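You operate a simulated robot arm through the tools that you are given. There is no shell and no other tool. Be economical: measure what you need, move in short steps, check, and stop when the job is done.

You are at the controls of a simulated robot arm. One attempt, no reset.

## Task
Pack the purple table's black-sealed and blue-sealed bearings in the grey box and count them on the black key.
Fine: One press a bearing; the lid goes back on square.

The check looks at the end state, three seconds after you hand in, the way a careful person would. Anything else that was tipped, shoved, dropped, spilled or broken makes it a failure. A push-on lid holds only when it is set on centred and level and pressed home; a screw cap is set on level and turned clockwise until tight.

## Robot
A 6-joint arm with a two-finger parallel gripper, fixed in place. Base frame: the origin is at the foot of the arm, x ahead of it, y to its left, z up; the work surface is at about z = 0. Units: m, rad, N and s.
With the tool pointing down near the work surface it reaches from about 0.18 to 0.46 m from the base axis. Its first joint turns from -1.222 to 1.222 rad. Payload 1.9 kg.
The tool frame sits at the grasp point between the pads (the TCP): z along the fingers, y along the line on which they close. The tips reach 0.023 m beyond it. Largest opening 0.094 m; finger width 0.038, thickness 0.01; the body of the gripper, 0.054 by 0.096 m, starts 0.039 m behind the TCP.
Orientation is told as [roll, pitch, yaw] about the base's x, y, z axes, in that order, counted from this pose: with the fingers straight down and closing along the base's y, the tool's x points along the base's -x, its y along +y and its z along -z.

## Interface
- The arm moves only by the tool step_arm. Its argument "increments" is a list of rows, each an object (a shift or turn left out is 0, a gripper value left out holds the last) with "slide": the shift along the tool's x, y, z in m, a list of three; "angular": the turn, a rotation vector about the tool's x, y, z in rad, a list of three; "jaw": the gripper command, from -1 (fully open) to 1 (shut), values between in proportion. In form: [{"slide": [tx, ty, tz], "angular": [rx, ry, rz], "jaw": jaw}, ...]. A call has 1 to 10 rows; each row is the pose to reach, as a shift and turn from the pose commanded when the call began, along the tool's axes at that moment. Rows are played at 5 a second. More than 0.05 m and 0.15 rad between two rows, or a gripper value outside its range, and nothing of the call is played. Where a pose cannot be reached the arm comes as near as it can. A force on the tool above 90 N (or 10 N above the force at the start of the call, whichever is more), or a blocked arm, ends the call early, and 0.2 s more pass. Each finger travels about 0.108 m/s and halts on what it meets, pressing with about 27 N; the grip force reading is that of the motor and also rises with nothing between the fingers. The clock runs only during rows and for 0.2 s after the last one: add rows that repeat a pose to give the fingers time. The reply holds the time, the measured pose of the TCP, the force on the tool along the base axes, the opening and the grip force, in the units named above and with some noise, with the torque about the TCP (base axes, N m) and any sound that the robot's microphone picked up.
- Cameras (640 x 400 px; columns grow to the right, rows downward): "scene" is fixed at [0.015, 0.2895, 0.4286]; the picture's right is [-0.99, -0.17, 0.00], its down [-0.09, 0.52, -0.85] and it looks along [0.14, -0.84, -0.53] (base axes); focal length 214 px, centre (320, 200). "wrist" rides on the gripper at [0.086, 0.016, -0.074] in the tool frame; the picture's right is [-0.18, 0.98, 0.00], its down [-0.58, -0.11, -0.81] and it looks along [-0.79, -0.15, 0.59] (tool axes); focal length 243 px, centre (320, 200). There is no depth. A picture from a camera that has moved, and an enlarged one, comes with that camera's place and axes in the base frame and with its lens.
- camera(camera): a new picture of that camera. The clock stands still meanwhile.
- close_up(camera, box): a new picture of the part [left, top, right, bottom] of that camera's present view, enlarged. The clock stands still meanwhile.
- sign_off(): hands the job in; it is judged then, once.

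Go step by step. Nothing tells you positions but the pictures and the camera data: compare them with the known pose of the tool, close in by small moves and look again before you grip or let go. The budget is 120 turns and 64 pictures, counting those below and the enlarged ones. Unless the task says otherwise, let go and move clear before handing in, and close with one line.

The tools are called after "Call:" by a JSON object that holds its "api" and its "payload". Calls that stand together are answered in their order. step_arm: Moves the arm, as the interface text tells. Its arguments: {"type":"object","properties":{"increments":{"type":"array","items":{"type":"object","properties":{"slide":{"type":"array","items":{"type":"number"}},"angular":{"type":"array","items":{"type":"number"}},"jaw":{"type":"number"}}}}},"required":["increments"]} The other tools are called the same way: camera (camera) takes a picture; close_up (camera, box) takes an enlarged picture of a part of a camera's view; sign_off () hands the job in.

At the start:

```text
clock: 0.0
tool_pos: [0.2258, -0.0031, 0.4296]
ee_rot: [0.0, 0.0, 0.002]
ft_force: [0.6, 0.3, -0.5]
torque: [0.02, 0.0, 0.04]
gripper_width: 0.0939
grip_force: 0.0
```

scene: 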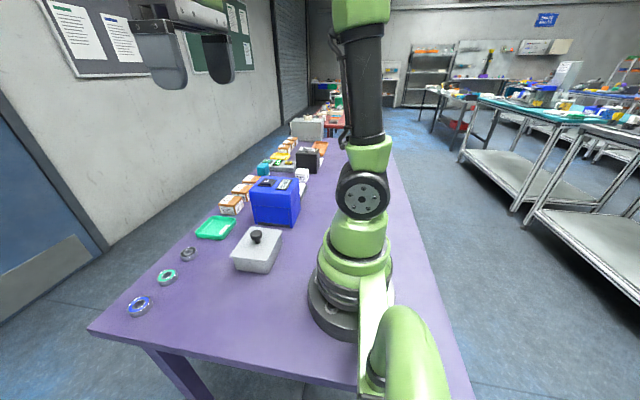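
wrist: 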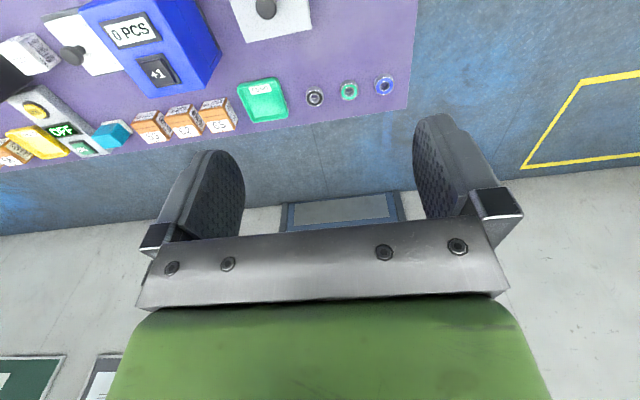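

I see three bearings in a row near x≈0.43 (black, green and blue seals). There is also a grey lidded box and a blue counter with a key. I'll take enlarged views before moving.

Call:
{"api": "close_up", "payload": {"camera": "scene", "box": [110, 190, 310, 325]}}

Call:
{"api": "close_up", "payload": {"camera": "scene", "box": [210, 110, 340, 230]}}

Call:
{"api": "close_up", "payload": {"camera": "wrist", "box": [0, 0, 420, 180]}}

```text
2.96 times, centred on (210, 258) of scene
camera zoom: at [0.015, 0.2895, 0.4286], right [-0.99, -0.17, 0.0], down [-0.09, 0.52, -0.85], along [0.14, -0.84, -0.53], focal length 636 px, centre (646, 30)
```

zoom: 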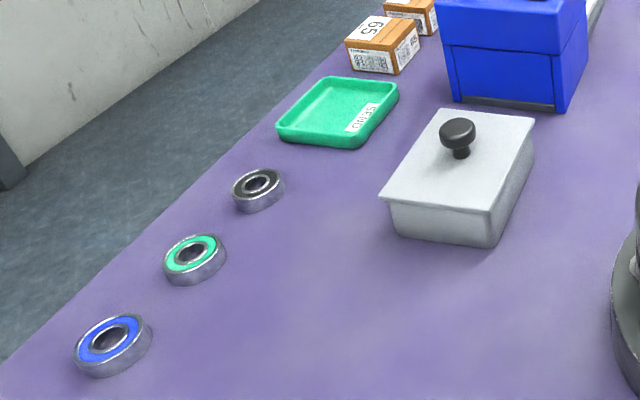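

```text
3.33 times, centred on (275, 170) of scene
camera zoom: at [0.015, 0.2895, 0.4286], right [-0.99, -0.17, 0.0], down [-0.09, 0.52, -0.85], along [0.14, -0.84, -0.53], focal length 715 px, centre (470, 300)
```

zoom: 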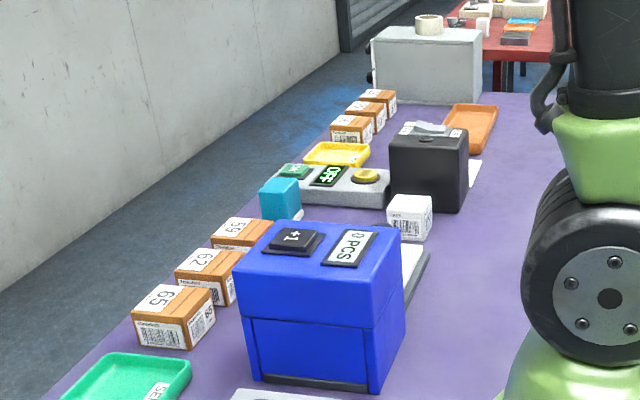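

```text
1.52 times, centred on (210, 90) of wrist
camera zoom: at [0.1388, 0.0127, 0.5054], right [0.18, 0.98, 0.0], down [0.58, -0.11, 0.81], along [0.79, -0.15, -0.59], focal length 370 px, centre (488, 368)
```

zoom: 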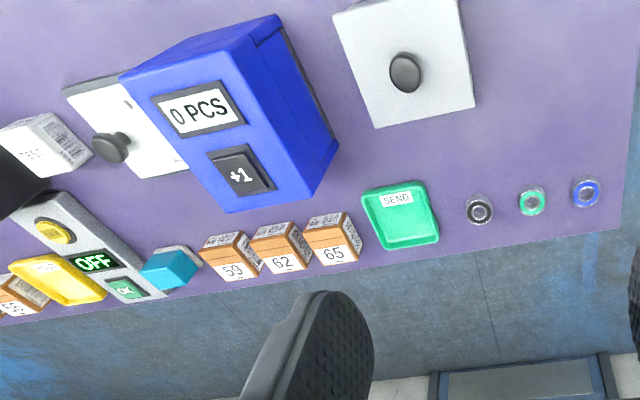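

The black-sealed bearing, the blue-sealed bearing, the black "+1" key at about (0.27,-0.26,0.13) and the grey box's knob at about (0.238,-0.085,0.07) are all located. The area behind the blue counter is hidden, so I'll turn right at this height to look there.

Call:
{"api": "step_arm", "payload": {"increments": [{"slide": [0.004, -0.03, 0], "angular": [0, 0, 0.135]}, {"slide": [0.01, -0.06, 0], "angular": [0, 0, 0.27]}, {"slide": [0.02, -0.09, 0], "angular": [0, 0, 0.4]}, {"slide": [0.034, -0.117, 0], "angular": [0, 0, 0.535]}, {"slide": [0.05, -0.14, 0], "angular": [0, 0, 0.67]}, {"slide": [0.068, -0.159, 0], "angular": [0, 0, 0.8]}, {"slide": [0.068, -0.159, 0], "angular": [0, 0, 0.8]}]}}

Call:
{"api": "camera", "payload": {"camera": "wrist"}}

```text
clock: 1.6
tool_pos: [0.1581, -0.1631, 0.4303]
ee_rot: [0.0, 0.0, -0.802]
ft_force: [1.0, 0.2, 0.4]
torque: [0.0, 0.04, 0.01]
gripper_width: 0.094
grip_force: 0.0
```

```text
58 pictures are left
camera wrist: at [0.1083, -0.0898, 0.5054], right [0.83, 0.55, 0.0], down [0.33, -0.49, 0.81], along [0.45, -0.67, -0.59], focal length 243 px, centre (320, 200)
```

wrist: 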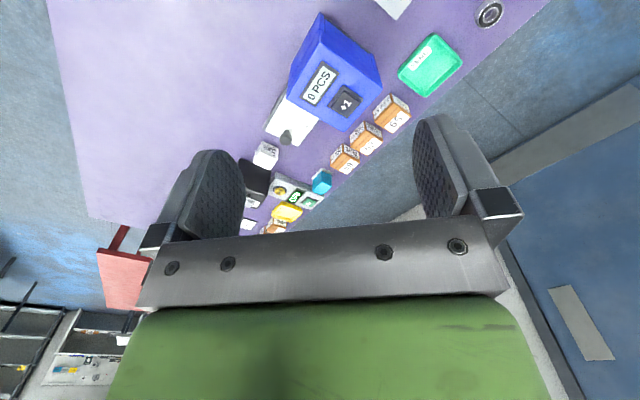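

Call:
{"api": "close_up", "payload": {"camera": "wrist", "box": [220, 60, 420, 240]}}

```text
2.22 times, centred on (320, 150) of wrist
camera zoom: at [0.1083, -0.0898, 0.5054], right [0.83, 0.55, 0.0], down [0.33, -0.49, 0.81], along [0.45, -0.67, -0.59], focal length 539 px, centre (320, 311)
```

zoom: 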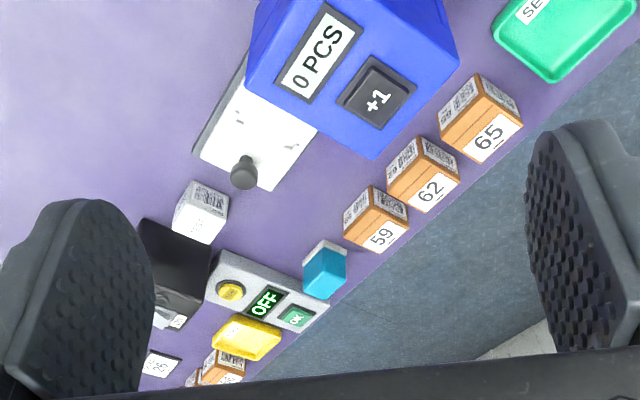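

No other bearings show on the purple table, and the item behind the counter looks like a knobbed fixture. Next I'll go above the grey box, square to it, and look at the lid and knob.

Call:
{"api": "step_arm", "payload": {"increments": [{"slide": [0, 0.02, 0.035], "angular": [0, 0, -0.14]}, {"slide": [0, 0.04, 0.07], "angular": [0, 0, -0.28]}, {"slide": [0, 0.06, 0.105], "angular": [0, 0, -0.42]}, {"slide": [0.001, 0.08, 0.14], "angular": [0, 0, -0.56]}, {"slide": [0.002, 0.1, 0.175], "angular": [0, 0, -0.69]}, {"slide": [0.002, 0.113, 0.21], "angular": [0, 0, -0.802]}, {"slide": [0.002, 0.113, 0.21], "angular": [0, 0, -0.802]}]}}

Call:
{"api": "camera", "payload": {"camera": "wrist"}}

Call:
{"api": "close_up", "payload": {"camera": "scene", "box": [210, 190, 310, 290]}}

```text
clock: 3.2
tool_pos: [0.2378, -0.0823, 0.2196]
ee_rot: [0.002, 0.0, 0.004]
ft_force: [0.0, 0.7, 1.2]
torque: [-0.01, 0.0, -0.01]
gripper_width: 0.0941
grip_force: 0.1
```

```text
56 pictures are left
camera wrist: at [0.1511, -0.0666, 0.2954], right [0.18, 0.98, 0.0], down [0.58, -0.11, 0.81], along [0.79, -0.14, -0.59], focal length 243 px, centre (320, 200)
```

wrist: 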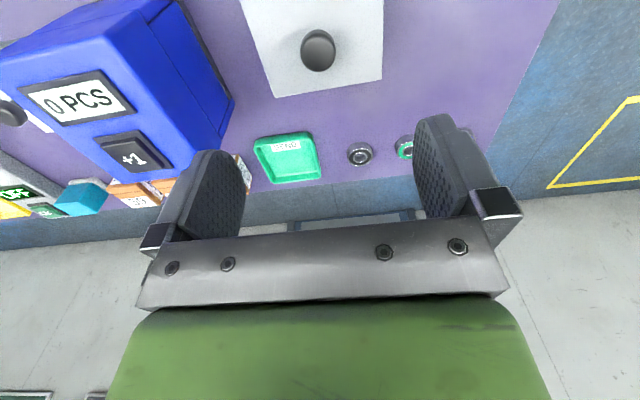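

```text
4.00 times, centred on (260, 240) of scene
camera zoom: at [0.015, 0.2895, 0.4286], right [-0.99, -0.17, 0.0], down [-0.09, 0.52, -0.85], along [0.14, -0.84, -0.53], focal length 858 px, centre (560, 40)
```

zoom: 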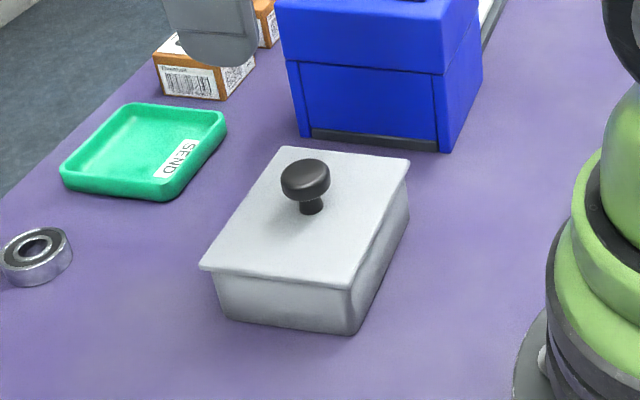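

The knob centre is about (0.237,-0.083), its top is near z≈0.082 and the lid top is near z≈0.05. I'll descend and grip the knob cap.

Call:
{"api": "step_arm", "payload": {"increments": [{"slide": [0, 0, 0.04], "jaw": -0.3}, {"slide": [0, 0, 0.08], "jaw": -0.3}, {"slide": [0, 0, 0.11], "jaw": -0.3}, {"slide": [0.0005, -0.0007, 0.13], "jaw": -0.3}, {"slide": [0.0005, -0.0007, 0.138], "jaw": -0.3}]}}

Call:
{"api": "camera", "payload": {"camera": "wrist"}}

Call:
{"api": "close_up", "payload": {"camera": "scene", "box": [210, 190, 310, 290]}}

```text
clock: 4.4
tool_pos: [0.2369, -0.0841, 0.0804]
ee_rot: [0.001, 0.001, 0.003]
ft_force: [0.3, 0.3, -0.3]
torque: [-0.01, -0.03, -0.04]
gripper_width: 0.0613
grip_force: 0.0
```

```text
54 pictures are left
camera wrist: at [0.1506, -0.0665, 0.1572], right [0.18, 0.98, 0.0], down [0.58, -0.11, 0.81], along [0.79, -0.15, -0.59], focal length 243 px, centre (320, 200)
```

wrist: 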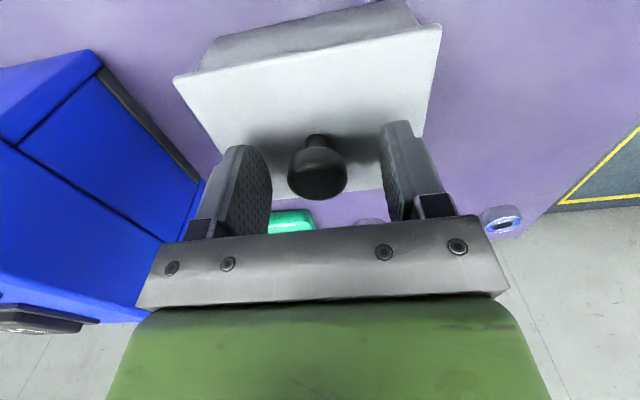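

```text
4.00 times, centred on (260, 240) of scene
camera zoom: at [0.015, 0.2895, 0.4286], right [-0.99, -0.17, 0.0], down [-0.09, 0.52, -0.85], along [0.14, -0.84, -0.53], focal length 858 px, centre (560, 40)
```

zoom: 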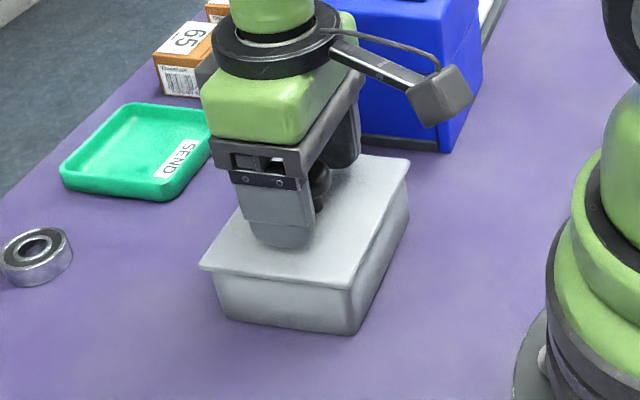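

The knob sits well between the fingers. I'll close on it, then lift a little and look.

Call:
{"api": "step_arm", "payload": {"increments": [{"jaw": 1}, {"jaw": 1}, {"jaw": 1}, {"slide": [0, 0, -0.004]}, {"slide": [0, 0, -0.01]}, {"slide": [0, 0, -0.02]}, {"slide": [0, 0, -0.03]}]}}

Call:
{"api": "close_up", "payload": {"camera": "scene", "box": [210, 190, 310, 290]}}

```text
clock: 6.0
tool_pos: [0.2363, -0.0823, 0.1127]
ee_rot: [0.0, 0.0, 0.003]
ft_force: [-0.3, 0.2, -1.2]
torque: [-0.01, 0.02, 0.02]
gripper_width: 0.0285
grip_force: 27.0
heard: snap
```

```text
4.00 times, centred on (260, 240) of scene
camera zoom: at [0.015, 0.2895, 0.4286], right [-0.99, -0.17, 0.0], down [-0.09, 0.52, -0.85], along [0.14, -0.84, -0.53], focal length 858 px, centre (560, 40)
```

zoom: 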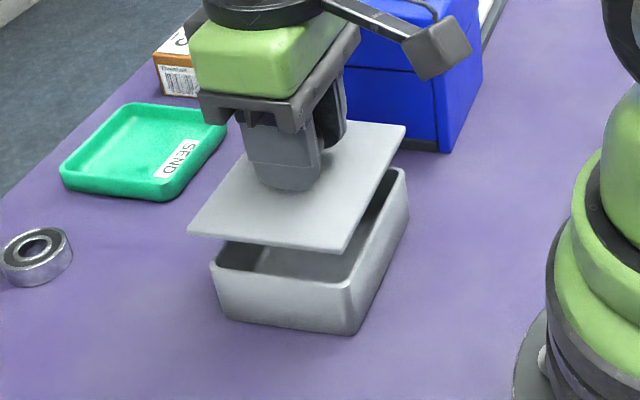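

The lid came off with a snap and the box stayed put. I'll carry the lid to the clear area at about (0.26, 0.06) and lower it near the table.

Call:
{"api": "step_arm", "payload": {"increments": [{"slide": [0, 0, -0.03]}, {"slide": [-0.005, 0.035, -0.03]}, {"slide": [-0.012, 0.07, -0.03]}, {"slide": [-0.02, 0.105, -0.03]}, {"slide": [-0.024, 0.143, -0.03]}, {"slide": [-0.024, 0.143, 0.005]}, {"slide": [-0.024, 0.143, 0.04]}, {"slide": [-0.024, 0.143, 0.062]}, {"slide": [-0.024, 0.143, 0.07]}]}}

Call:
{"api": "close_up", "payload": {"camera": "scene", "box": [130, 190, 330, 350]}}

```text
clock: 8.0
tool_pos: [0.2606, 0.0612, 0.0406]
ee_rot: [-0.001, 0.0, 0.001]
ft_force: [-0.2, 0.4, -0.1]
torque: [0.01, 0.04, 0.03]
gripper_width: 0.0285
grip_force: 27.1
```

```text
2.50 times, centred on (230, 270) of scene
camera zoom: at [0.015, 0.2895, 0.4286], right [-0.99, -0.17, 0.0], down [-0.09, 0.52, -0.85], along [0.14, -0.84, -0.53], focal length 536 px, centre (545, 25)
```

zoom: 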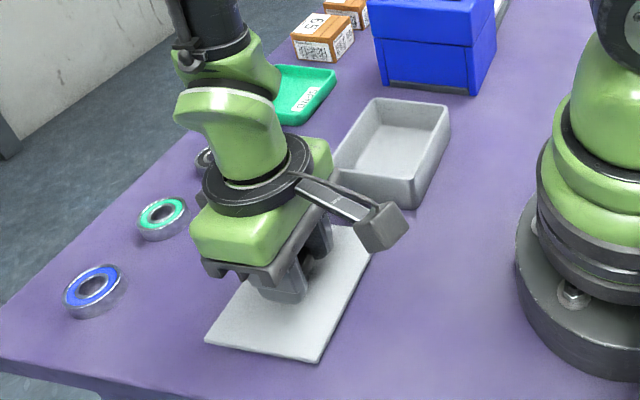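

The box is empty and the lid is just above the table. I'll lower it gently to contact.

Call:
{"api": "step_arm", "payload": {"increments": [{"slide": [0, 0, 0.002]}, {"slide": [0, 0, 0.004]}]}}

```text
clock: 8.6
tool_pos: [0.2604, 0.0602, 0.0374]
ee_rot: [-0.001, -0.001, 0.002]
ft_force: [0.4, -0.3, -1.2]
torque: [-0.03, 0.0, -0.01]
gripper_width: 0.0286
grip_force: 27.0
```

Call:
{"api": "step_arm", "payload": {"increments": [{"slide": [0, 0, 0.001]}, {"slide": [0, 0, 0.002]}]}}

```text
clock: 9.2
tool_pos: [0.2592, 0.0599, 0.0364]
ee_rot: [-0.001, 0.0, 0.001]
ft_force: [-6.6, -3.8, 26.3]
torque: [-0.1, -0.03, 0.06]
gripper_width: 0.0282
grip_force: 27.1
```

The lid is in contact with the table. I'll release it and rise.

Call:
{"api": "step_arm", "payload": {"increments": [{"slide": [0, 0, -0.001]}, {"slide": [0, 0, -0.001], "jaw": -0.3}, {"slide": [0, 0, -0.001], "jaw": -0.3}, {"slide": [0, 0, -0.03], "jaw": -0.3}, {"slide": [0, 0, -0.07], "jaw": -0.3}, {"slide": [0, 0, -0.11], "jaw": -0.3}]}}

Call:
{"api": "close_up", "payload": {"camera": "scene", "box": [110, 190, 310, 350]}}

Call:
{"api": "camera", "payload": {"camera": "wrist"}}

```text
clock: 10.6
tool_pos: [0.2601, 0.0604, 0.1464]
ee_rot: [-0.001, 0.001, 0.006]
ft_force: [-0.5, 0.3, 0.0]
torque: [-0.04, 0.01, -0.02]
gripper_width: 0.0612
grip_force: 0.1
```

```text
2.50 times, centred on (210, 270) of scene
camera zoom: at [0.015, 0.2895, 0.4286], right [-0.99, -0.17, 0.0], down [-0.09, 0.52, -0.85], along [0.14, -0.84, -0.53], focal length 536 px, centre (595, 25)
```

zoom: 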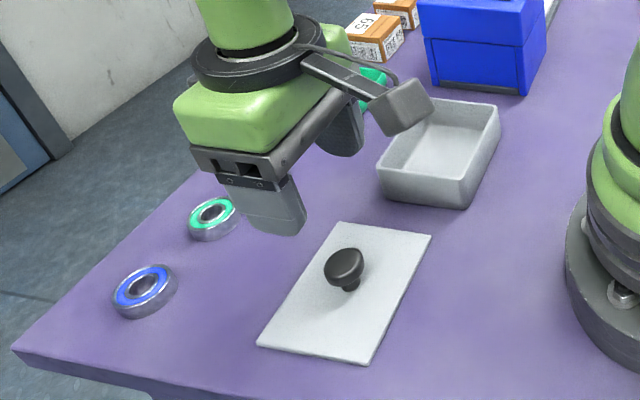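

```text
49 pictures are left
camera wrist: at [0.1734, 0.0764, 0.2217], right [0.18, 0.98, 0.0], down [0.58, -0.11, 0.81], along [0.79, -0.15, -0.59], focal length 243 px, centre (320, 200)
```

wrist: 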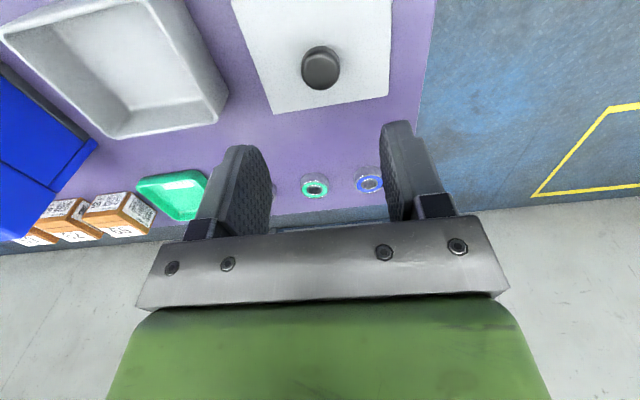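

The lid rests flat and the box is open. The black bearing is at about (0.423,-0.055), so I'll move above it while turning the tool 90° so the fingers close along x and fit inside the box later.

Call:
{"api": "step_arm", "payload": {"increments": [{"slide": [-0.016, -0.012, 0], "angular": [0, 0, 0.148], "jaw": -0.35}, {"slide": [-0.032, -0.024, 0], "angular": [0, 0, 0.296]}, {"slide": [-0.048, -0.036, 0], "angular": [0, 0, 0.444]}, {"slide": [-0.064, -0.048, 0], "angular": [0, 0, 0.592]}, {"slide": [-0.08, -0.06, 0], "angular": [0, 0, 0.74]}, {"slide": [-0.096, -0.07, 0], "angular": [0, 0, 0.888]}, {"slide": [-0.112, -0.08, 0], "angular": [0, 0, 1.036]}, {"slide": [-0.128, -0.09, 0], "angular": [0, 0, 1.184]}, {"slide": [-0.144, -0.104, 0], "angular": [0, 0, 1.332]}, {"slide": [-0.163, -0.115, 0.01], "angular": [0, 0, 1.48]}]}}

```text
clock: 12.8
tool_pos: [0.423, -0.0541, 0.1362]
ee_rot: [0.002, 0.0, -1.481]
ft_force: [0.4, -0.5, 0.5]
torque: [0.01, 0.01, -0.02]
gripper_width: 0.0634
grip_force: 0.0
```

The arm reached that pose. I'll finish the turn, go lower and look.

Call:
{"api": "step_arm", "payload": {"increments": [{"slide": [0, 0, 0.02], "angular": [0, 0, 0.09]}, {"slide": [0, 0, 0.05], "angular": [0, 0, 0.09]}]}}

Call:
{"api": "camera", "payload": {"camera": "wrist"}}

Call:
{"api": "close_up", "payload": {"camera": "scene", "box": [130, 200, 290, 300]}}

```text
clock: 13.4
tool_pos: [0.4258, -0.0541, 0.0867]
ee_rot: [-0.002, 0.0, -1.567]
ft_force: [0.4, -0.7, -0.6]
torque: [-0.02, 0.07, -0.01]
gripper_width: 0.0634
grip_force: 0.1
```

```text
48 pictures are left
camera wrist: at [0.4403, 0.032, 0.1617], right [0.98, -0.18, 0.0], down [-0.11, -0.58, 0.81], along [-0.15, -0.79, -0.59], focal length 243 px, centre (320, 200)
```

wrist: 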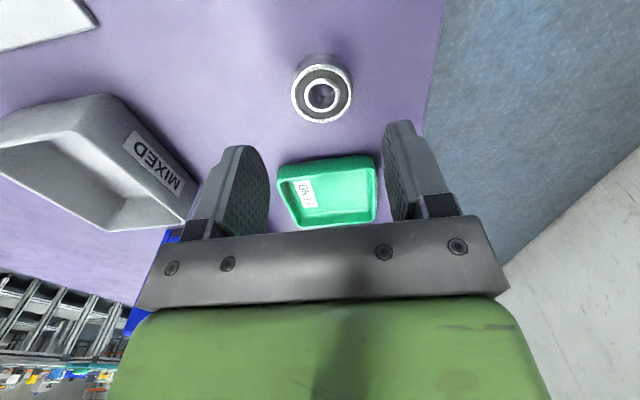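

```text
4.00 times, centred on (210, 250) of scene
camera zoom: at [0.015, 0.2895, 0.4286], right [-0.99, -0.17, 0.0], down [-0.09, 0.52, -0.85], along [0.14, -0.84, -0.53], focal length 858 px, centre (760, 0)
```

zoom: 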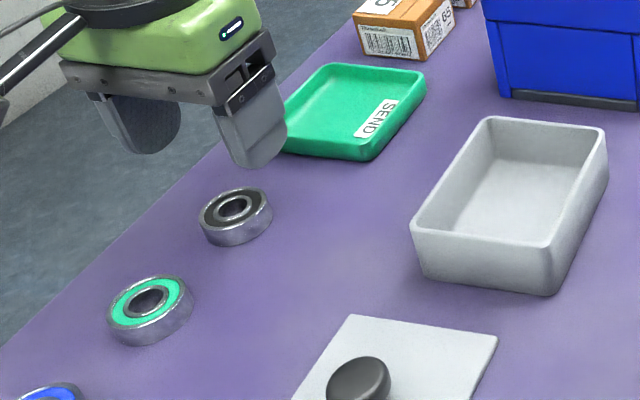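

The black bearing is about 42 mm across and centred at about (0.425,-0.053), right under the tool. I'll descend to just above the table and grip it.

Call:
{"api": "step_arm", "payload": {"increments": [{"slide": [0, 0, 0.03]}, {"slide": [0.0005, 0, 0.05]}, {"slide": [0.0005, 0, 0.06]}, {"slide": [0.0005, 0, 0.06]}]}}

Call:
{"api": "camera", "payload": {"camera": "wrist"}}

```text
clock: 14.4
tool_pos: [0.425, -0.0545, 0.0267]
ee_rot: [0.0, 0.002, -1.568]
ft_force: [-0.3, -0.4, 0.4]
torque: [0.01, 0.0, 0.0]
gripper_width: 0.0635
grip_force: 0.0
```

```text
46 pictures are left
camera wrist: at [0.4402, 0.033, 0.1017], right [0.98, -0.18, 0.0], down [-0.11, -0.58, 0.81], along [-0.15, -0.79, -0.59], focal length 243 px, centre (320, 200)
```

wrist: 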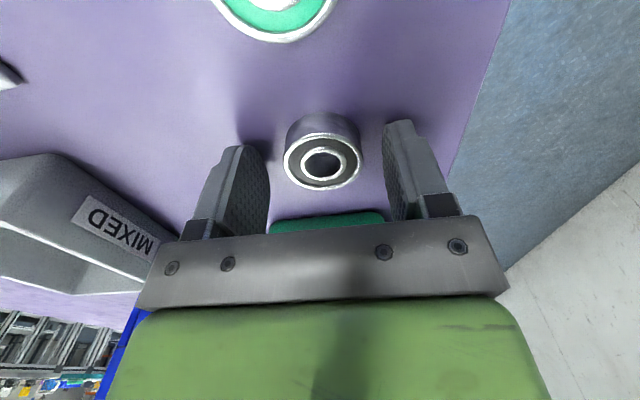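

The bearing is centred between the pads. I'll grip it and lift.

Call:
{"api": "step_arm", "payload": {"increments": [{"jaw": 1}, {"jaw": 1}, {"slide": [0, 0, 0], "jaw": 1}, {"slide": [0, 0, -0.02]}, {"slide": [0, 0, -0.06]}, {"slide": [0, 0, -0.1]}]}}

Call:
{"api": "camera", "payload": {"camera": "wrist"}}

```text
clock: 15.8
tool_pos: [0.4246, -0.0544, 0.1248]
ee_rot: [-0.002, 0.0, -1.568]
ft_force: [-0.4, 1.8, -1.4]
torque: [-0.04, -0.01, -0.02]
gripper_width: 0.0387
grip_force: 26.9
```

```text
45 pictures are left
camera wrist: at [0.4396, 0.0338, 0.2013], right [0.98, -0.18, 0.0], down [-0.11, -0.58, 0.81], along [-0.15, -0.79, -0.59], focal length 243 px, centre (320, 200)
```

wrist: 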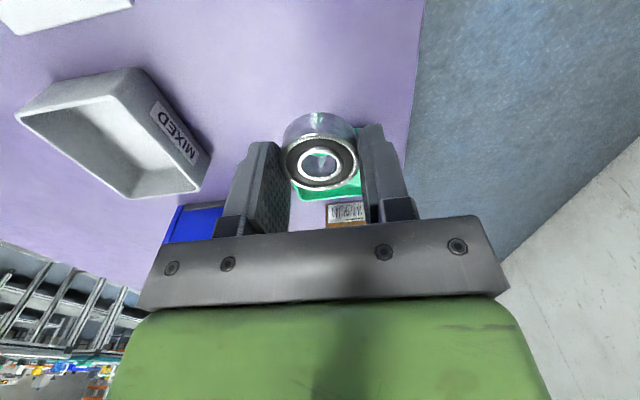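

The bearing is held. I'll carry it over the box's -y half at about (0.2355,-0.106) and look down.

Call:
{"api": "step_arm", "payload": {"increments": [{"slide": [-0.01, -0.038, 0]}, {"slide": [-0.02, -0.076, 0]}, {"slide": [-0.031, -0.114, 0]}, {"slide": [-0.042, -0.152, 0]}, {"slide": [-0.0515, -0.189, 0]}, {"slide": [-0.0515, -0.189, 0.03]}, {"slide": [-0.0515, -0.189, 0.03]}]}}

Call:
{"api": "camera", "payload": {"camera": "wrist"}}

Call:
{"api": "close_up", "payload": {"camera": "scene", "box": [200, 170, 320, 290]}}

```text
clock: 17.4
tool_pos: [0.2359, -0.1063, 0.0951]
ee_rot: [-0.001, -0.001, -1.568]
ft_force: [0.0, 0.1, -1.5]
torque: [-0.02, -0.01, 0.02]
gripper_width: 0.0389
grip_force: 26.8
```

```text
44 pictures are left
camera wrist: at [0.2507, -0.0188, 0.1713], right [0.98, -0.18, 0.0], down [-0.11, -0.58, 0.81], along [-0.15, -0.79, -0.59], focal length 243 px, centre (320, 200)
```

wrist: 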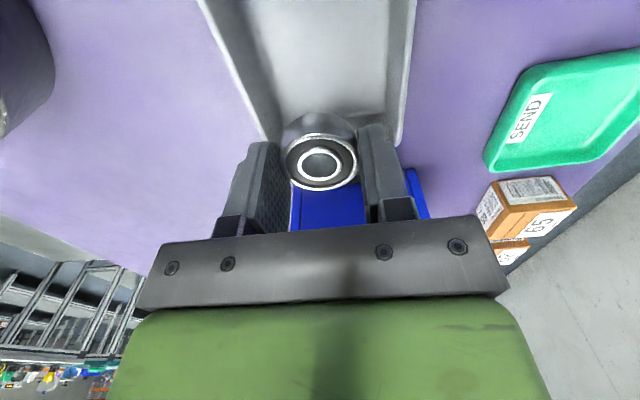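

```text
3.33 times, centred on (260, 230) of scene
camera zoom: at [0.015, 0.2895, 0.4286], right [-0.99, -0.17, 0.0], down [-0.09, 0.52, -0.85], along [0.14, -0.84, -0.53], focal length 715 px, centre (520, 100)
```

zoom: 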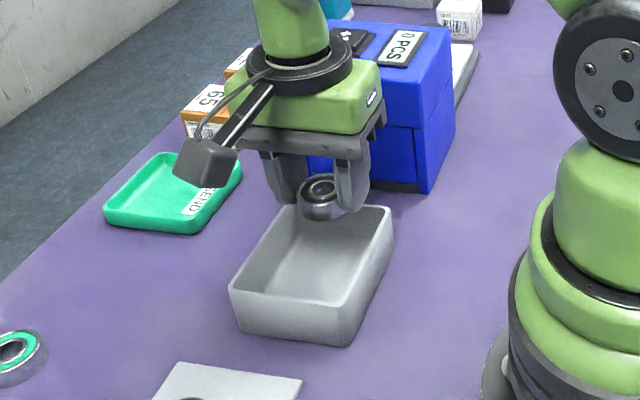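

Box centre x comes out near 0.238, so I'll nudge +2 mm in x and lower the bearing into the box, stopping just above its floor.

Call:
{"api": "step_arm", "payload": {"increments": [{"slide": [0, 0.002, 0.01]}, {"slide": [0, 0.002, 0.03]}, {"slide": [0, 0.002, 0.045]}, {"slide": [0, 0.002, 0.055]}]}}

Call:
{"api": "camera", "payload": {"camera": "wrist"}}

Call:
{"api": "close_up", "payload": {"camera": "scene", "box": [200, 170, 320, 290]}}

```text
clock: 18.4
tool_pos: [0.2379, -0.1068, 0.0412]
ee_rot: [0.001, 0.0, -1.568]
ft_force: [-0.2, 0.5, -1.5]
torque: [-0.01, 0.01, -0.01]
gripper_width: 0.0387
grip_force: 27.6
```

```text
42 pictures are left
camera wrist: at [0.2525, -0.0188, 0.1164], right [0.98, -0.18, 0.0], down [-0.11, -0.58, 0.81], along [-0.15, -0.79, -0.59], focal length 243 px, centre (320, 200)
```

wrist: 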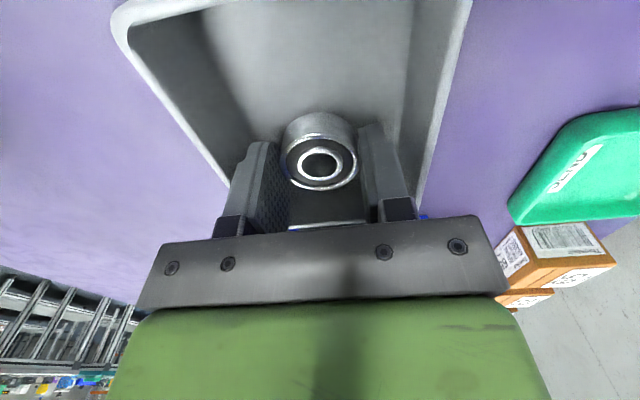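

```text
3.33 times, centred on (260, 230) of scene
camera zoom: at [0.015, 0.2895, 0.4286], right [-0.99, -0.17, 0.0], down [-0.09, 0.52, -0.85], along [0.14, -0.84, -0.53], focal length 715 px, centre (520, 100)
```

zoom: 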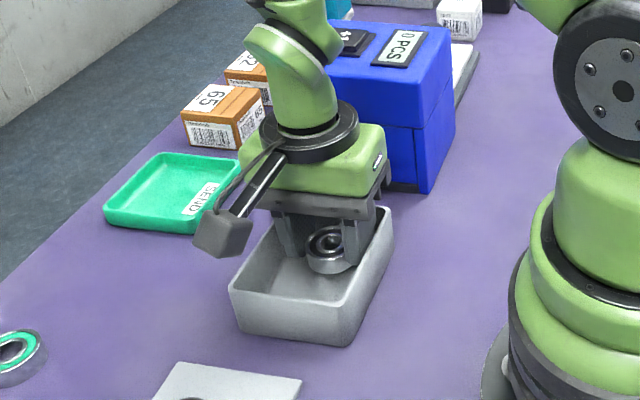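

It's inside with room on both sides. I'll lower gently to the floor.

Call:
{"api": "step_arm", "payload": {"increments": [{"slide": [0, 0, 0.004]}, {"slide": [0, 0, 0.008]}, {"slide": [0, 0, 0.01]}]}}

```text
clock: 19.2
tool_pos: [0.2364, -0.1068, 0.032]
ee_rot: [0.0, 0.0, -1.566]
ft_force: [-2.1, 1.1, 11.2]
torque: [0.0, 0.04, -0.01]
gripper_width: 0.0386
grip_force: 27.0
```

The bearing is on the floor. I'll open slightly and rise.

Call:
{"api": "step_arm", "payload": {"increments": [{"slide": [0, 0, -0.001], "jaw": 0.06}, {"slide": [0, 0, -0.001], "jaw": 0.06}, {"slide": [0, 0, -0.01], "jaw": 0.06}, {"slide": [0, 0, -0.05], "jaw": 0.06}, {"slide": [0, 0, -0.095], "jaw": -0.35}]}}

Call:
{"api": "camera", "payload": {"camera": "wrist"}}

Call:
{"api": "close_up", "payload": {"camera": "scene", "box": [200, 170, 320, 290]}}

```text
clock: 20.4
tool_pos: [0.2384, -0.1069, 0.1256]
ee_rot: [0.001, 0.003, -1.567]
ft_force: [-0.9, 0.0, -0.1]
torque: [-0.04, -0.04, -0.01]
gripper_width: 0.0632
grip_force: 0.1
```

```text
40 pictures are left
camera wrist: at [0.2533, -0.0196, 0.2022], right [0.98, -0.18, 0.0], down [-0.11, -0.58, 0.81], along [-0.15, -0.79, -0.59], focal length 243 px, centre (320, 200)
```

wrist: 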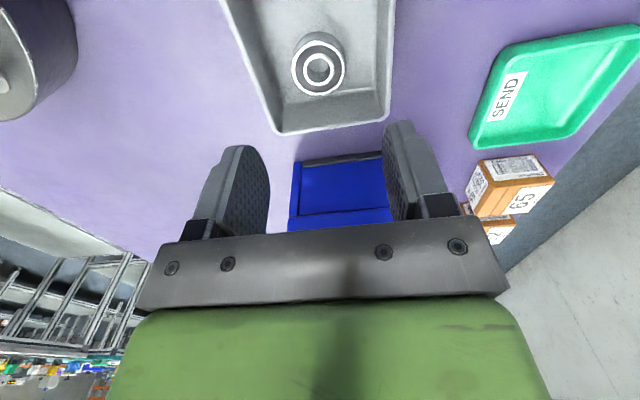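

```text
3.33 times, centred on (260, 230) of scene
camera zoom: at [0.015, 0.2895, 0.4286], right [-0.99, -0.17, 0.0], down [-0.09, 0.52, -0.85], along [0.14, -0.84, -0.53], focal length 715 px, centre (520, 100)
```

zoom: 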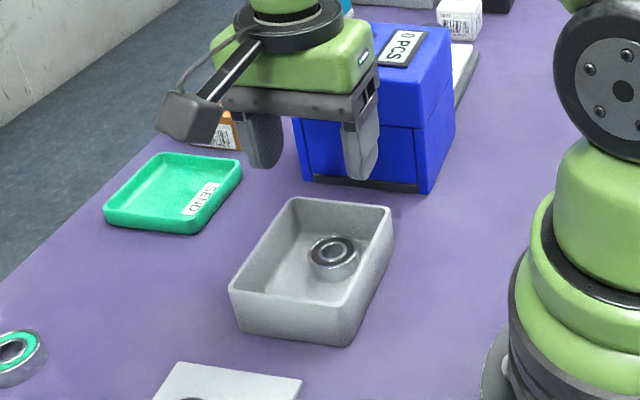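

The black bearing lies flat in the box. Next I'll go above the blue one at about (0.424,0.095).

Call:
{"api": "step_arm", "payload": {"increments": [{"slide": [0.034, 0.031, 0]}, {"slide": [0.067, 0.062, 0]}, {"slide": [0.1, 0.093, 0]}, {"slide": [0.134, 0.124, 0]}, {"slide": [0.168, 0.155, 0]}, {"slide": [0.2015, 0.1855, 0]}, {"slide": [0.2015, 0.1855, 0.04]}, {"slide": [0.2015, 0.1855, 0.04]}]}}

Call:
{"api": "camera", "payload": {"camera": "wrist"}}

```text
clock: 22.2
tool_pos: [0.4219, 0.0973, 0.0851]
ee_rot: [0.001, 0.001, -1.565]
ft_force: [-0.1, 0.0, -0.4]
torque: [0.0, -0.01, -0.02]
gripper_width: 0.0634
grip_force: 0.0
```

```text
38 pictures are left
camera wrist: at [0.437, 0.1834, 0.1605], right [0.98, -0.18, 0.0], down [-0.11, -0.58, 0.81], along [-0.15, -0.79, -0.59], focal length 243 px, centre (320, 200)
```

wrist: 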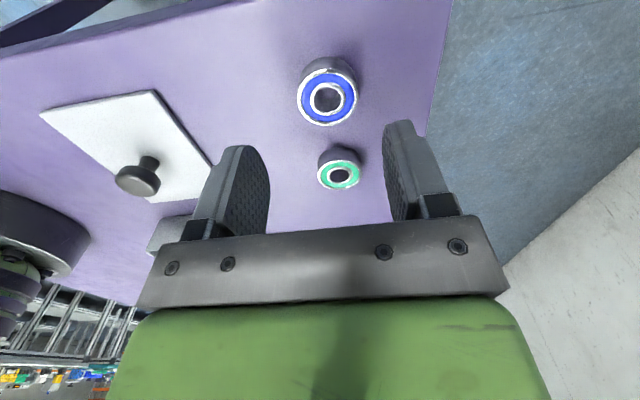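

Blue is at about (0.425,0.097). I'll shift 3 mm in x, descend and grip.

Call:
{"api": "step_arm", "payload": {"increments": [{"slide": [-0.0005, 0.003, 0.03]}, {"slide": [-0.0005, 0.003, 0.05]}, {"slide": [-0.0005, 0.003, 0.0585]}, {"slide": [-0.0005, 0.003, 0.0585]}]}}

Call:
{"api": "camera", "payload": {"camera": "wrist"}}

```text
clock: 23.2
tool_pos: [0.4247, 0.0936, 0.0279]
ee_rot: [-0.001, 0.0, -1.568]
ft_force: [-0.1, -0.5, 0.4]
torque: [0.0, 0.01, -0.01]
gripper_width: 0.0634
grip_force: 0.0
```

```text
37 pictures are left
camera wrist: at [0.4402, 0.1822, 0.1025], right [0.98, -0.18, 0.0], down [-0.11, -0.58, 0.81], along [-0.15, -0.79, -0.59], focal length 243 px, centre (320, 200)
```

wrist: 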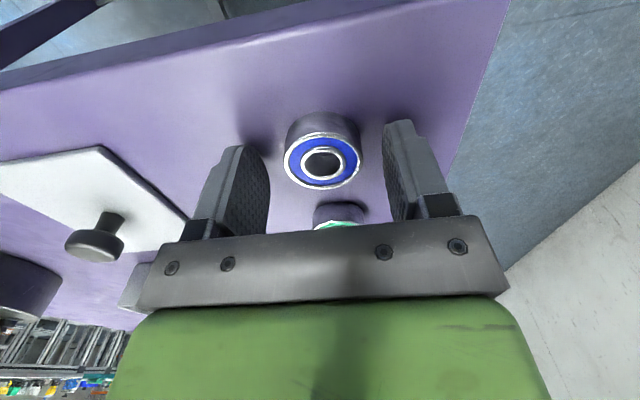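

It's centred just as the black one was. I'll grip and lift.

Call:
{"api": "step_arm", "payload": {"increments": [{"slide": [0, 0, 0.001], "jaw": 1}, {"slide": [0, 0, 0.001], "jaw": 1}, {"slide": [0, 0, 0.001], "jaw": 1}, {"slide": [0, 0, -0.02]}, {"slide": [0, 0, -0.06]}, {"slide": [0, 0, -0.1]}]}}

```text
clock: 24.6
tool_pos: [0.4244, 0.0954, 0.1261]
ee_rot: [-0.002, 0.001, -1.566]
ft_force: [0.3, 1.1, -0.5]
torque: [0.03, 0.0, 0.0]
gripper_width: 0.0386
grip_force: 27.7
```

Held. I'll carry it over the box's +y half.

Call:
{"api": "step_arm", "payload": {"increments": [{"slide": [-0.026, -0.031, 0]}, {"slide": [-0.052, -0.062, 0]}, {"slide": [-0.078, -0.093, 0]}, {"slide": [-0.104, -0.125, 0]}, {"slide": [-0.13, -0.156, 0]}, {"slide": [-0.156, -0.187, 0]}, {"slide": [-0.156, -0.187, 0.03]}, {"slide": [-0.156, -0.187, 0.06]}, {"slide": [-0.156, -0.187, 0.06]}]}}

Call:
{"api": "camera", "payload": {"camera": "wrist"}}

Call:
{"api": "close_up", "payload": {"camera": "scene", "box": [200, 170, 320, 290]}}

```text
clock: 26.6
tool_pos: [0.2383, -0.061, 0.066]
ee_rot: [0.0, 0.0, -1.567]
ft_force: [-0.4, 0.4, -0.5]
torque: [0.02, -0.02, 0.0]
gripper_width: 0.0388
grip_force: 27.0
```

```text
36 pictures are left
camera wrist: at [0.2542, 0.0256, 0.142], right [0.98, -0.18, 0.0], down [-0.11, -0.58, 0.81], along [-0.15, -0.79, -0.59], focal length 243 px, centre (320, 200)
```

wrist: 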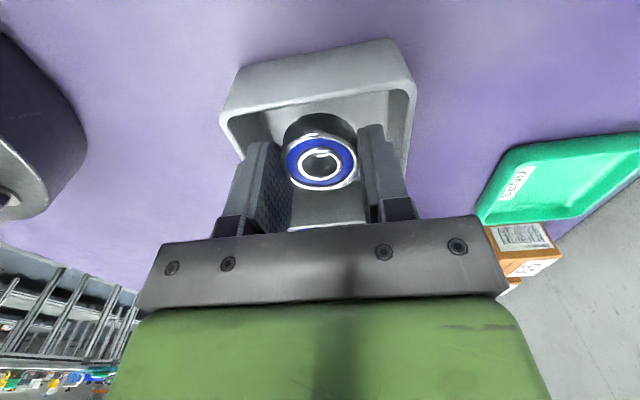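

```text
3.33 times, centred on (260, 230) of scene
camera zoom: at [0.015, 0.2895, 0.4286], right [-0.99, -0.17, 0.0], down [-0.09, 0.52, -0.85], along [0.14, -0.84, -0.53], focal length 715 px, centre (520, 100)
```

zoom: 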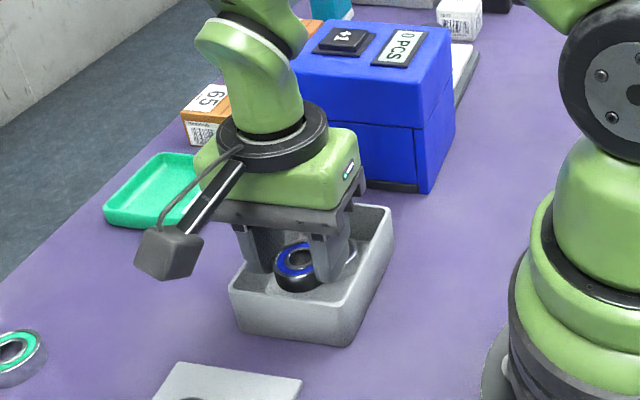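

The blue bearing is well inside the rim. I'll lower to just above the floor and then to contact.

Call:
{"api": "step_arm", "payload": {"increments": [{"slide": [0, 0, 0.015]}, {"slide": [0, 0, 0.025]}, {"slide": [0, 0, 0.03]}, {"slide": [0, 0, 0.032]}, {"slide": [0, 0, 0.033]}]}}

Call:
{"api": "close_up", "payload": {"camera": "scene", "box": [200, 170, 320, 290]}}

```text
clock: 27.8
tool_pos: [0.2385, -0.0619, 0.033]
ee_rot: [-0.001, 0.0, -1.568]
ft_force: [0.3, -0.8, -0.1]
torque: [0.03, 0.01, -0.01]
gripper_width: 0.0386
grip_force: 26.9
```

```text
3.33 times, centred on (260, 230) of scene
camera zoom: at [0.015, 0.2895, 0.4286], right [-0.99, -0.17, 0.0], down [-0.09, 0.52, -0.85], along [0.14, -0.84, -0.53], focal length 715 px, centre (520, 100)
```

zoom: 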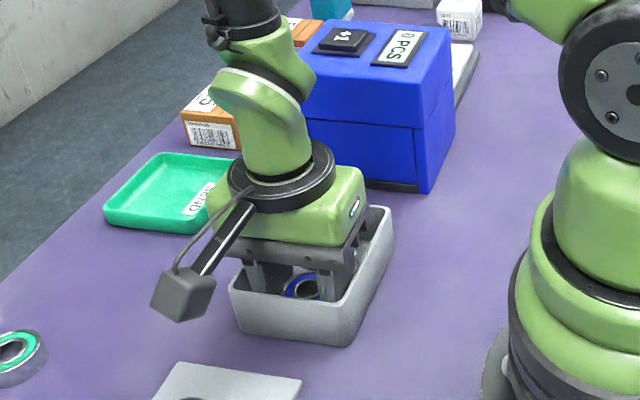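

Call:
{"api": "step_arm", "payload": {"increments": [{"slide": [0, 0, 0.001]}, {"slide": [0, 0, 0.002], "jaw": 0.06}, {"slide": [0, 0, 0.002], "jaw": 0.06}, {"slide": [0, 0, 0.002], "jaw": 0.06}, {"slide": [0, 0, -0.015], "jaw": 0.06}, {"slide": [0, 0, -0.055], "jaw": 0.06}, {"slide": [0, 0, -0.1], "jaw": -0.3}]}}

Call:
{"api": "camera", "payload": {"camera": "wrist"}}

Call:
{"api": "close_up", "payload": {"camera": "scene", "box": [200, 170, 320, 290]}}

```text
clock: 29.4
tool_pos: [0.2379, -0.062, 0.1344]
ee_rot: [0.0, 0.001, -1.568]
ft_force: [-0.5, 0.7, 0.2]
torque: [0.0, -0.01, -0.01]
gripper_width: 0.0612
grip_force: 0.2
```

```text
33 pictures are left
camera wrist: at [0.2526, 0.0253, 0.2097], right [0.98, -0.18, 0.0], down [-0.11, -0.58, 0.81], along [-0.15, -0.79, -0.59], focal length 243 px, centre (320, 200)
```

wrist: 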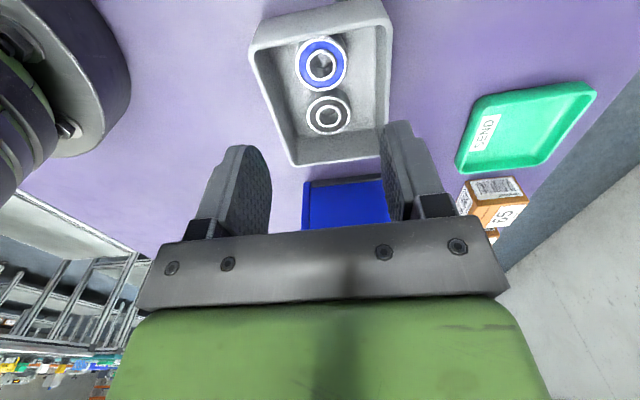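

```text
3.33 times, centred on (260, 230) of scene
camera zoom: at [0.015, 0.2895, 0.4286], right [-0.99, -0.17, 0.0], down [-0.09, 0.52, -0.85], along [0.14, -0.84, -0.53], focal length 715 px, centre (520, 100)
```

zoom: 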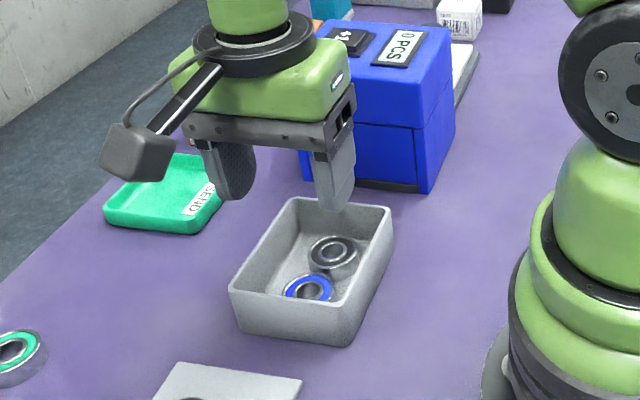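

Both bearings lie flat side by side in the box. Next is counting, so I'll rise, close the fingers and move above the black "+1" key to look.

Call:
{"api": "step_arm", "payload": {"increments": [{"slide": [0, 0, -0.045], "jaw": 1}, {"slide": [0, 0, -0.09], "jaw": 1}, {"slide": [-0.045, 0.009, -0.09]}, {"slide": [-0.09, 0.018, -0.09]}, {"slide": [-0.135, 0.027, -0.09]}, {"slide": [-0.178, 0.034, -0.09]}, {"slide": [-0.178, 0.034, -0.09]}]}}

Call:
{"api": "camera", "payload": {"camera": "wrist"}}

Call:
{"api": "close_up", "payload": {"camera": "scene", "box": [230, 130, 330, 220]}}

```text
clock: 31.0
tool_pos: [0.2736, -0.2399, 0.2232]
ee_rot: [0.001, -0.002, -1.567]
ft_force: [1.0, 0.1, -0.8]
torque: [0.0, -0.01, 0.01]
gripper_width: 0.0001
grip_force: 26.3
```

```text
31 pictures are left
camera wrist: at [0.288, -0.1525, 0.2998], right [0.98, -0.18, 0.0], down [-0.11, -0.58, 0.81], along [-0.15, -0.79, -0.59], focal length 243 px, centre (320, 200)
```

wrist: 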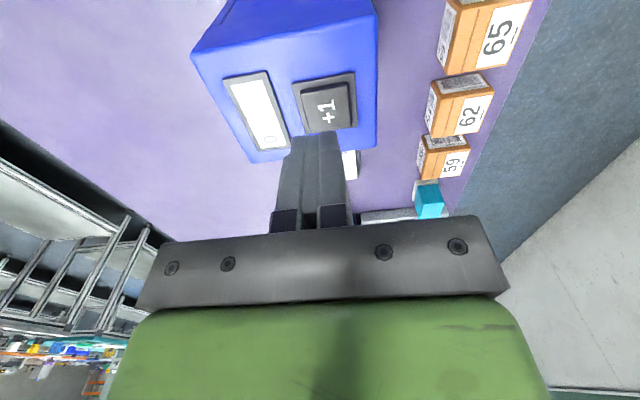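

```text
4.44 times, centred on (280, 175) of scene
camera zoom: at [0.015, 0.2894, 0.4286], right [-0.99, -0.17, 0.0], down [-0.09, 0.52, -0.85], along [0.14, -0.84, -0.53], focal length 953 px, centre (498, 311)
```

zoom: 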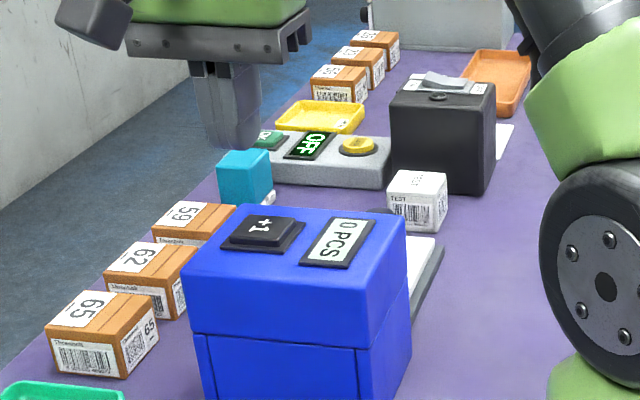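

The key top is at about (0.272,-0.2625,0.128). I'll bring the closed tips about 12 mm above it and check.

Call:
{"api": "step_arm", "payload": {"increments": [{"slide": [-0.0226, -0.0014, 0.02]}, {"slide": [-0.0226, -0.0014, 0.045]}, {"slide": [-0.0226, -0.0014, 0.06]}, {"slide": [-0.0226, -0.0014, 0.06]}]}}

Call:
{"api": "camera", "payload": {"camera": "wrist"}}

Call:
{"api": "close_up", "payload": {"camera": "scene", "box": [230, 130, 330, 220]}}

```text
clock: 32.0
tool_pos: [0.2723, -0.2611, 0.1645]
ee_rot: [0.0, 0.0, -1.568]
ft_force: [-0.1, -1.1, 0.0]
torque: [0.01, 0.03, -0.03]
gripper_width: 0.0
grip_force: 27.0
```

```text
29 pictures are left
camera wrist: at [0.2875, -0.175, 0.2393], right [0.98, -0.18, 0.0], down [-0.11, -0.58, 0.81], along [-0.15, -0.79, -0.59], focal length 243 px, centre (320, 200)
```

wrist: 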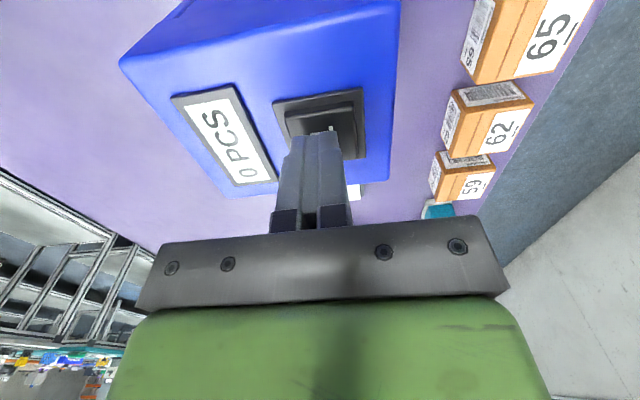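

```text
4.44 times, centred on (280, 175) of scene
camera zoom: at [0.015, 0.2895, 0.4286], right [-0.99, -0.17, 0.0], down [-0.09, 0.52, -0.85], along [0.14, -0.84, -0.53], focal length 953 px, centre (498, 311)
```

zoom: 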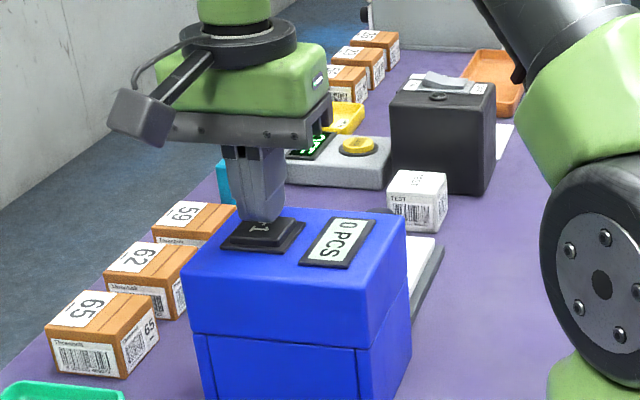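

The tips are over the key cap. I'll lower in small steps, watching the force and listening for sound.

Call:
{"api": "step_arm", "payload": {"increments": [{"slide": [0, 0, 0.005]}, {"slide": [0, 0, 0.01]}, {"slide": [0, 0, 0.01]}]}}

```text
clock: 32.8
tool_pos: [0.2726, -0.2625, 0.155]
ee_rot: [-0.001, 0.0, -1.567]
ft_force: [-0.7, 0.5, 3.1]
torque: [0.0, 0.0, -0.03]
gripper_width: 0.0
grip_force: 26.8
heard: click
```

I heard a click at light force. I'll back off and read the display.

Call:
{"api": "step_arm", "payload": {"increments": [{"slide": [0, 0, -0.005]}, {"slide": [0, 0, -0.012]}, {"slide": [0, 0, -0.012]}]}}

Call:
{"api": "close_up", "payload": {"camera": "wrist", "box": [120, 60, 400, 220]}}

```text
clock: 33.6
tool_pos: [0.2715, -0.2618, 0.1667]
ee_rot: [0.001, 0.0, -1.568]
ft_force: [0.3, -1.0, 0.6]
torque: [0.01, -0.02, 0.01]
gripper_width: 0.0002
grip_force: 26.5
```

```text
2.29 times, centred on (260, 140) of wrist
camera zoom: at [0.2872, -0.1747, 0.2422], right [0.98, -0.18, 0.0], down [-0.11, -0.58, 0.81], along [-0.15, -0.79, -0.59], focal length 555 px, centre (457, 337)
```

zoom: 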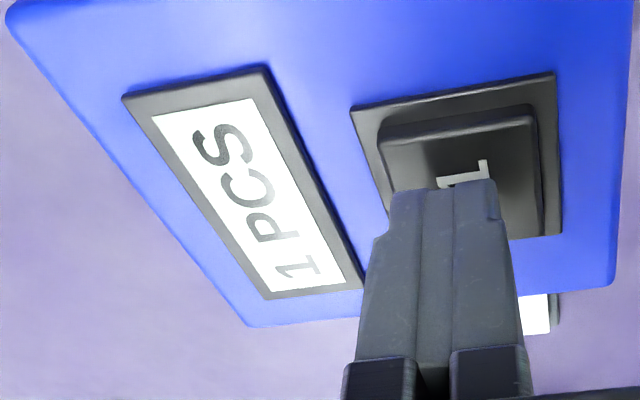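

The display reads 1 PCS. I'll press once more the same way and come up.

Call:
{"api": "step_arm", "payload": {"increments": [{"slide": [0, 0, 0.006]}, {"slide": [0, 0, 0.012]}, {"slide": [0, 0, 0.012]}]}}

Call:
{"api": "step_arm", "payload": {"increments": [{"slide": [0, 0, -0.01]}, {"slide": [0, 0, -0.03]}, {"slide": [0, 0, -0.06]}]}}

Call:
{"api": "close_up", "payload": {"camera": "wrist", "box": [120, 40, 400, 200]}}

```text
clock: 34.4
tool_pos: [0.2719, -0.2615, 0.154]
ee_rot: [-0.002, -0.001, -1.567]
ft_force: [0.3, -0.9, 2.7]
torque: [-0.02, 0.0, -0.02]
gripper_width: 0.0002
grip_force: 27.0
heard: click
```

```text
clock: 35.2
tool_pos: [0.2715, -0.2601, 0.2134]
ee_rot: [-0.001, 0.001, -1.566]
ft_force: [-0.1, -0.6, -1.2]
torque: [0.01, -0.03, -0.01]
gripper_width: 0.0001
grip_force: 27.0
```

```text
2.29 times, centred on (260, 120) of wrist
camera zoom: at [0.2872, -0.1748, 0.29], right [0.98, -0.18, 0.0], down [-0.11, -0.58, 0.81], along [-0.15, -0.79, -0.59], focal length 555 px, centre (457, 383)
```

zoom: 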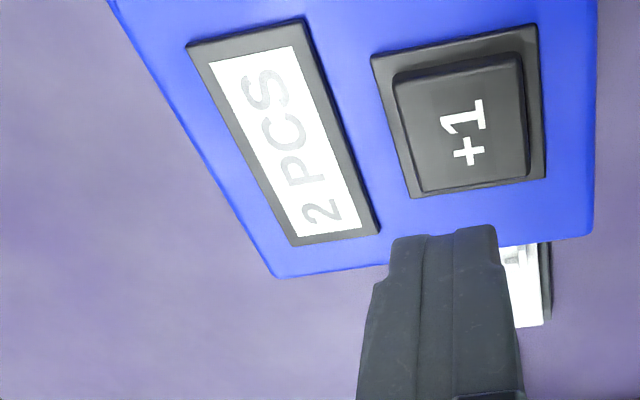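

The display shows 2 PCS, so counting is done. I'll return above the lid, turning back to yaw 0.

Call:
{"api": "step_arm", "payload": {"increments": [{"slide": [0.032, -0.001, 0], "angular": [0, 0, -0.148], "jaw": -0.3}, {"slide": [0.064, -0.002, 0], "angular": [0, 0, -0.296]}, {"slide": [0.096, -0.003, 0], "angular": [0, 0, -0.444]}, {"slide": [0.128, -0.005, 0], "angular": [0, 0, -0.592]}, {"slide": [0.16, -0.006, 0], "angular": [0, 0, -0.74]}, {"slide": [0.192, -0.007, 0], "angular": [0, 0, -0.888]}, {"slide": [0.224, -0.008, 0], "angular": [0, 0, -1.036]}, {"slide": [0.256, -0.009, 0], "angular": [0, 0, -1.184]}, {"slide": [0.288, -0.01, 0.02], "angular": [0, 0, -1.332]}, {"slide": [0.3215, -0.0115, 0.04], "angular": [0, 0, -1.48]}]}}

Call:
{"api": "step_arm", "payload": {"increments": [{"slide": [0, 0, 0.02], "angular": [0, 0, -0.089]}, {"slide": [0, 0, 0.03], "angular": [0, 0, -0.089]}, {"slide": [0, 0, 0.03], "angular": [0, 0, -0.089]}]}}

Call:
{"api": "camera", "payload": {"camera": "wrist"}}

```text
clock: 37.4
tool_pos: [0.2595, 0.0595, 0.1732]
ee_rot: [0.001, -0.002, -0.086]
ft_force: [0.5, 0.2, 0.4]
torque: [0.0, -0.04, 0.01]
gripper_width: 0.0612
grip_force: 0.1
```

```text
clock: 38.2
tool_pos: [0.2585, 0.0591, 0.1439]
ee_rot: [0.0, 0.001, 0.003]
ft_force: [-0.2, 0.4, 0.0]
torque: [0.0, 0.01, 0.02]
gripper_width: 0.0611
grip_force: 0.1
```

```text
25 pictures are left
camera wrist: at [0.1721, 0.076, 0.22], right [0.18, 0.98, 0.0], down [0.58, -0.11, 0.81], along [0.79, -0.15, -0.59], focal length 243 px, centre (320, 200)
```

wrist: 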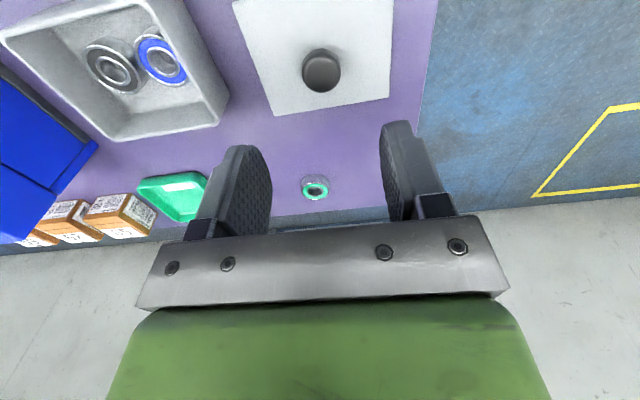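

The lid and box are where I left them. I'll descend to the same pose at which I released the knob and grip it.

Call:
{"api": "step_arm", "payload": {"increments": [{"slide": [-0.0012, 0.001, 0.04]}, {"slide": [-0.0012, 0.001, 0.08]}, {"slide": [-0.0012, 0.001, 0.1]}, {"slide": [-0.0012, 0.001, 0.1062]}, {"slide": [-0.0012, 0.001, 0.1062]}]}}

Call:
{"api": "camera", "payload": {"camera": "wrist"}}

```text
clock: 39.4
tool_pos: [0.2605, 0.0595, 0.0383]
ee_rot: [-0.001, -0.001, 0.001]
ft_force: [0.3, -1.2, -0.2]
torque: [0.04, 0.01, 0.04]
gripper_width: 0.061
grip_force: 0.0
```

```text
24 pictures are left
camera wrist: at [0.173, 0.0769, 0.1132], right [0.18, 0.98, 0.0], down [0.58, -0.11, 0.81], along [0.79, -0.15, -0.59], focal length 243 px, centre (320, 200)
```

wrist: 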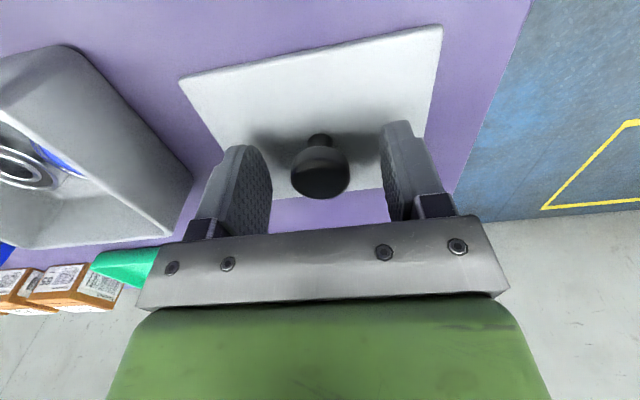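

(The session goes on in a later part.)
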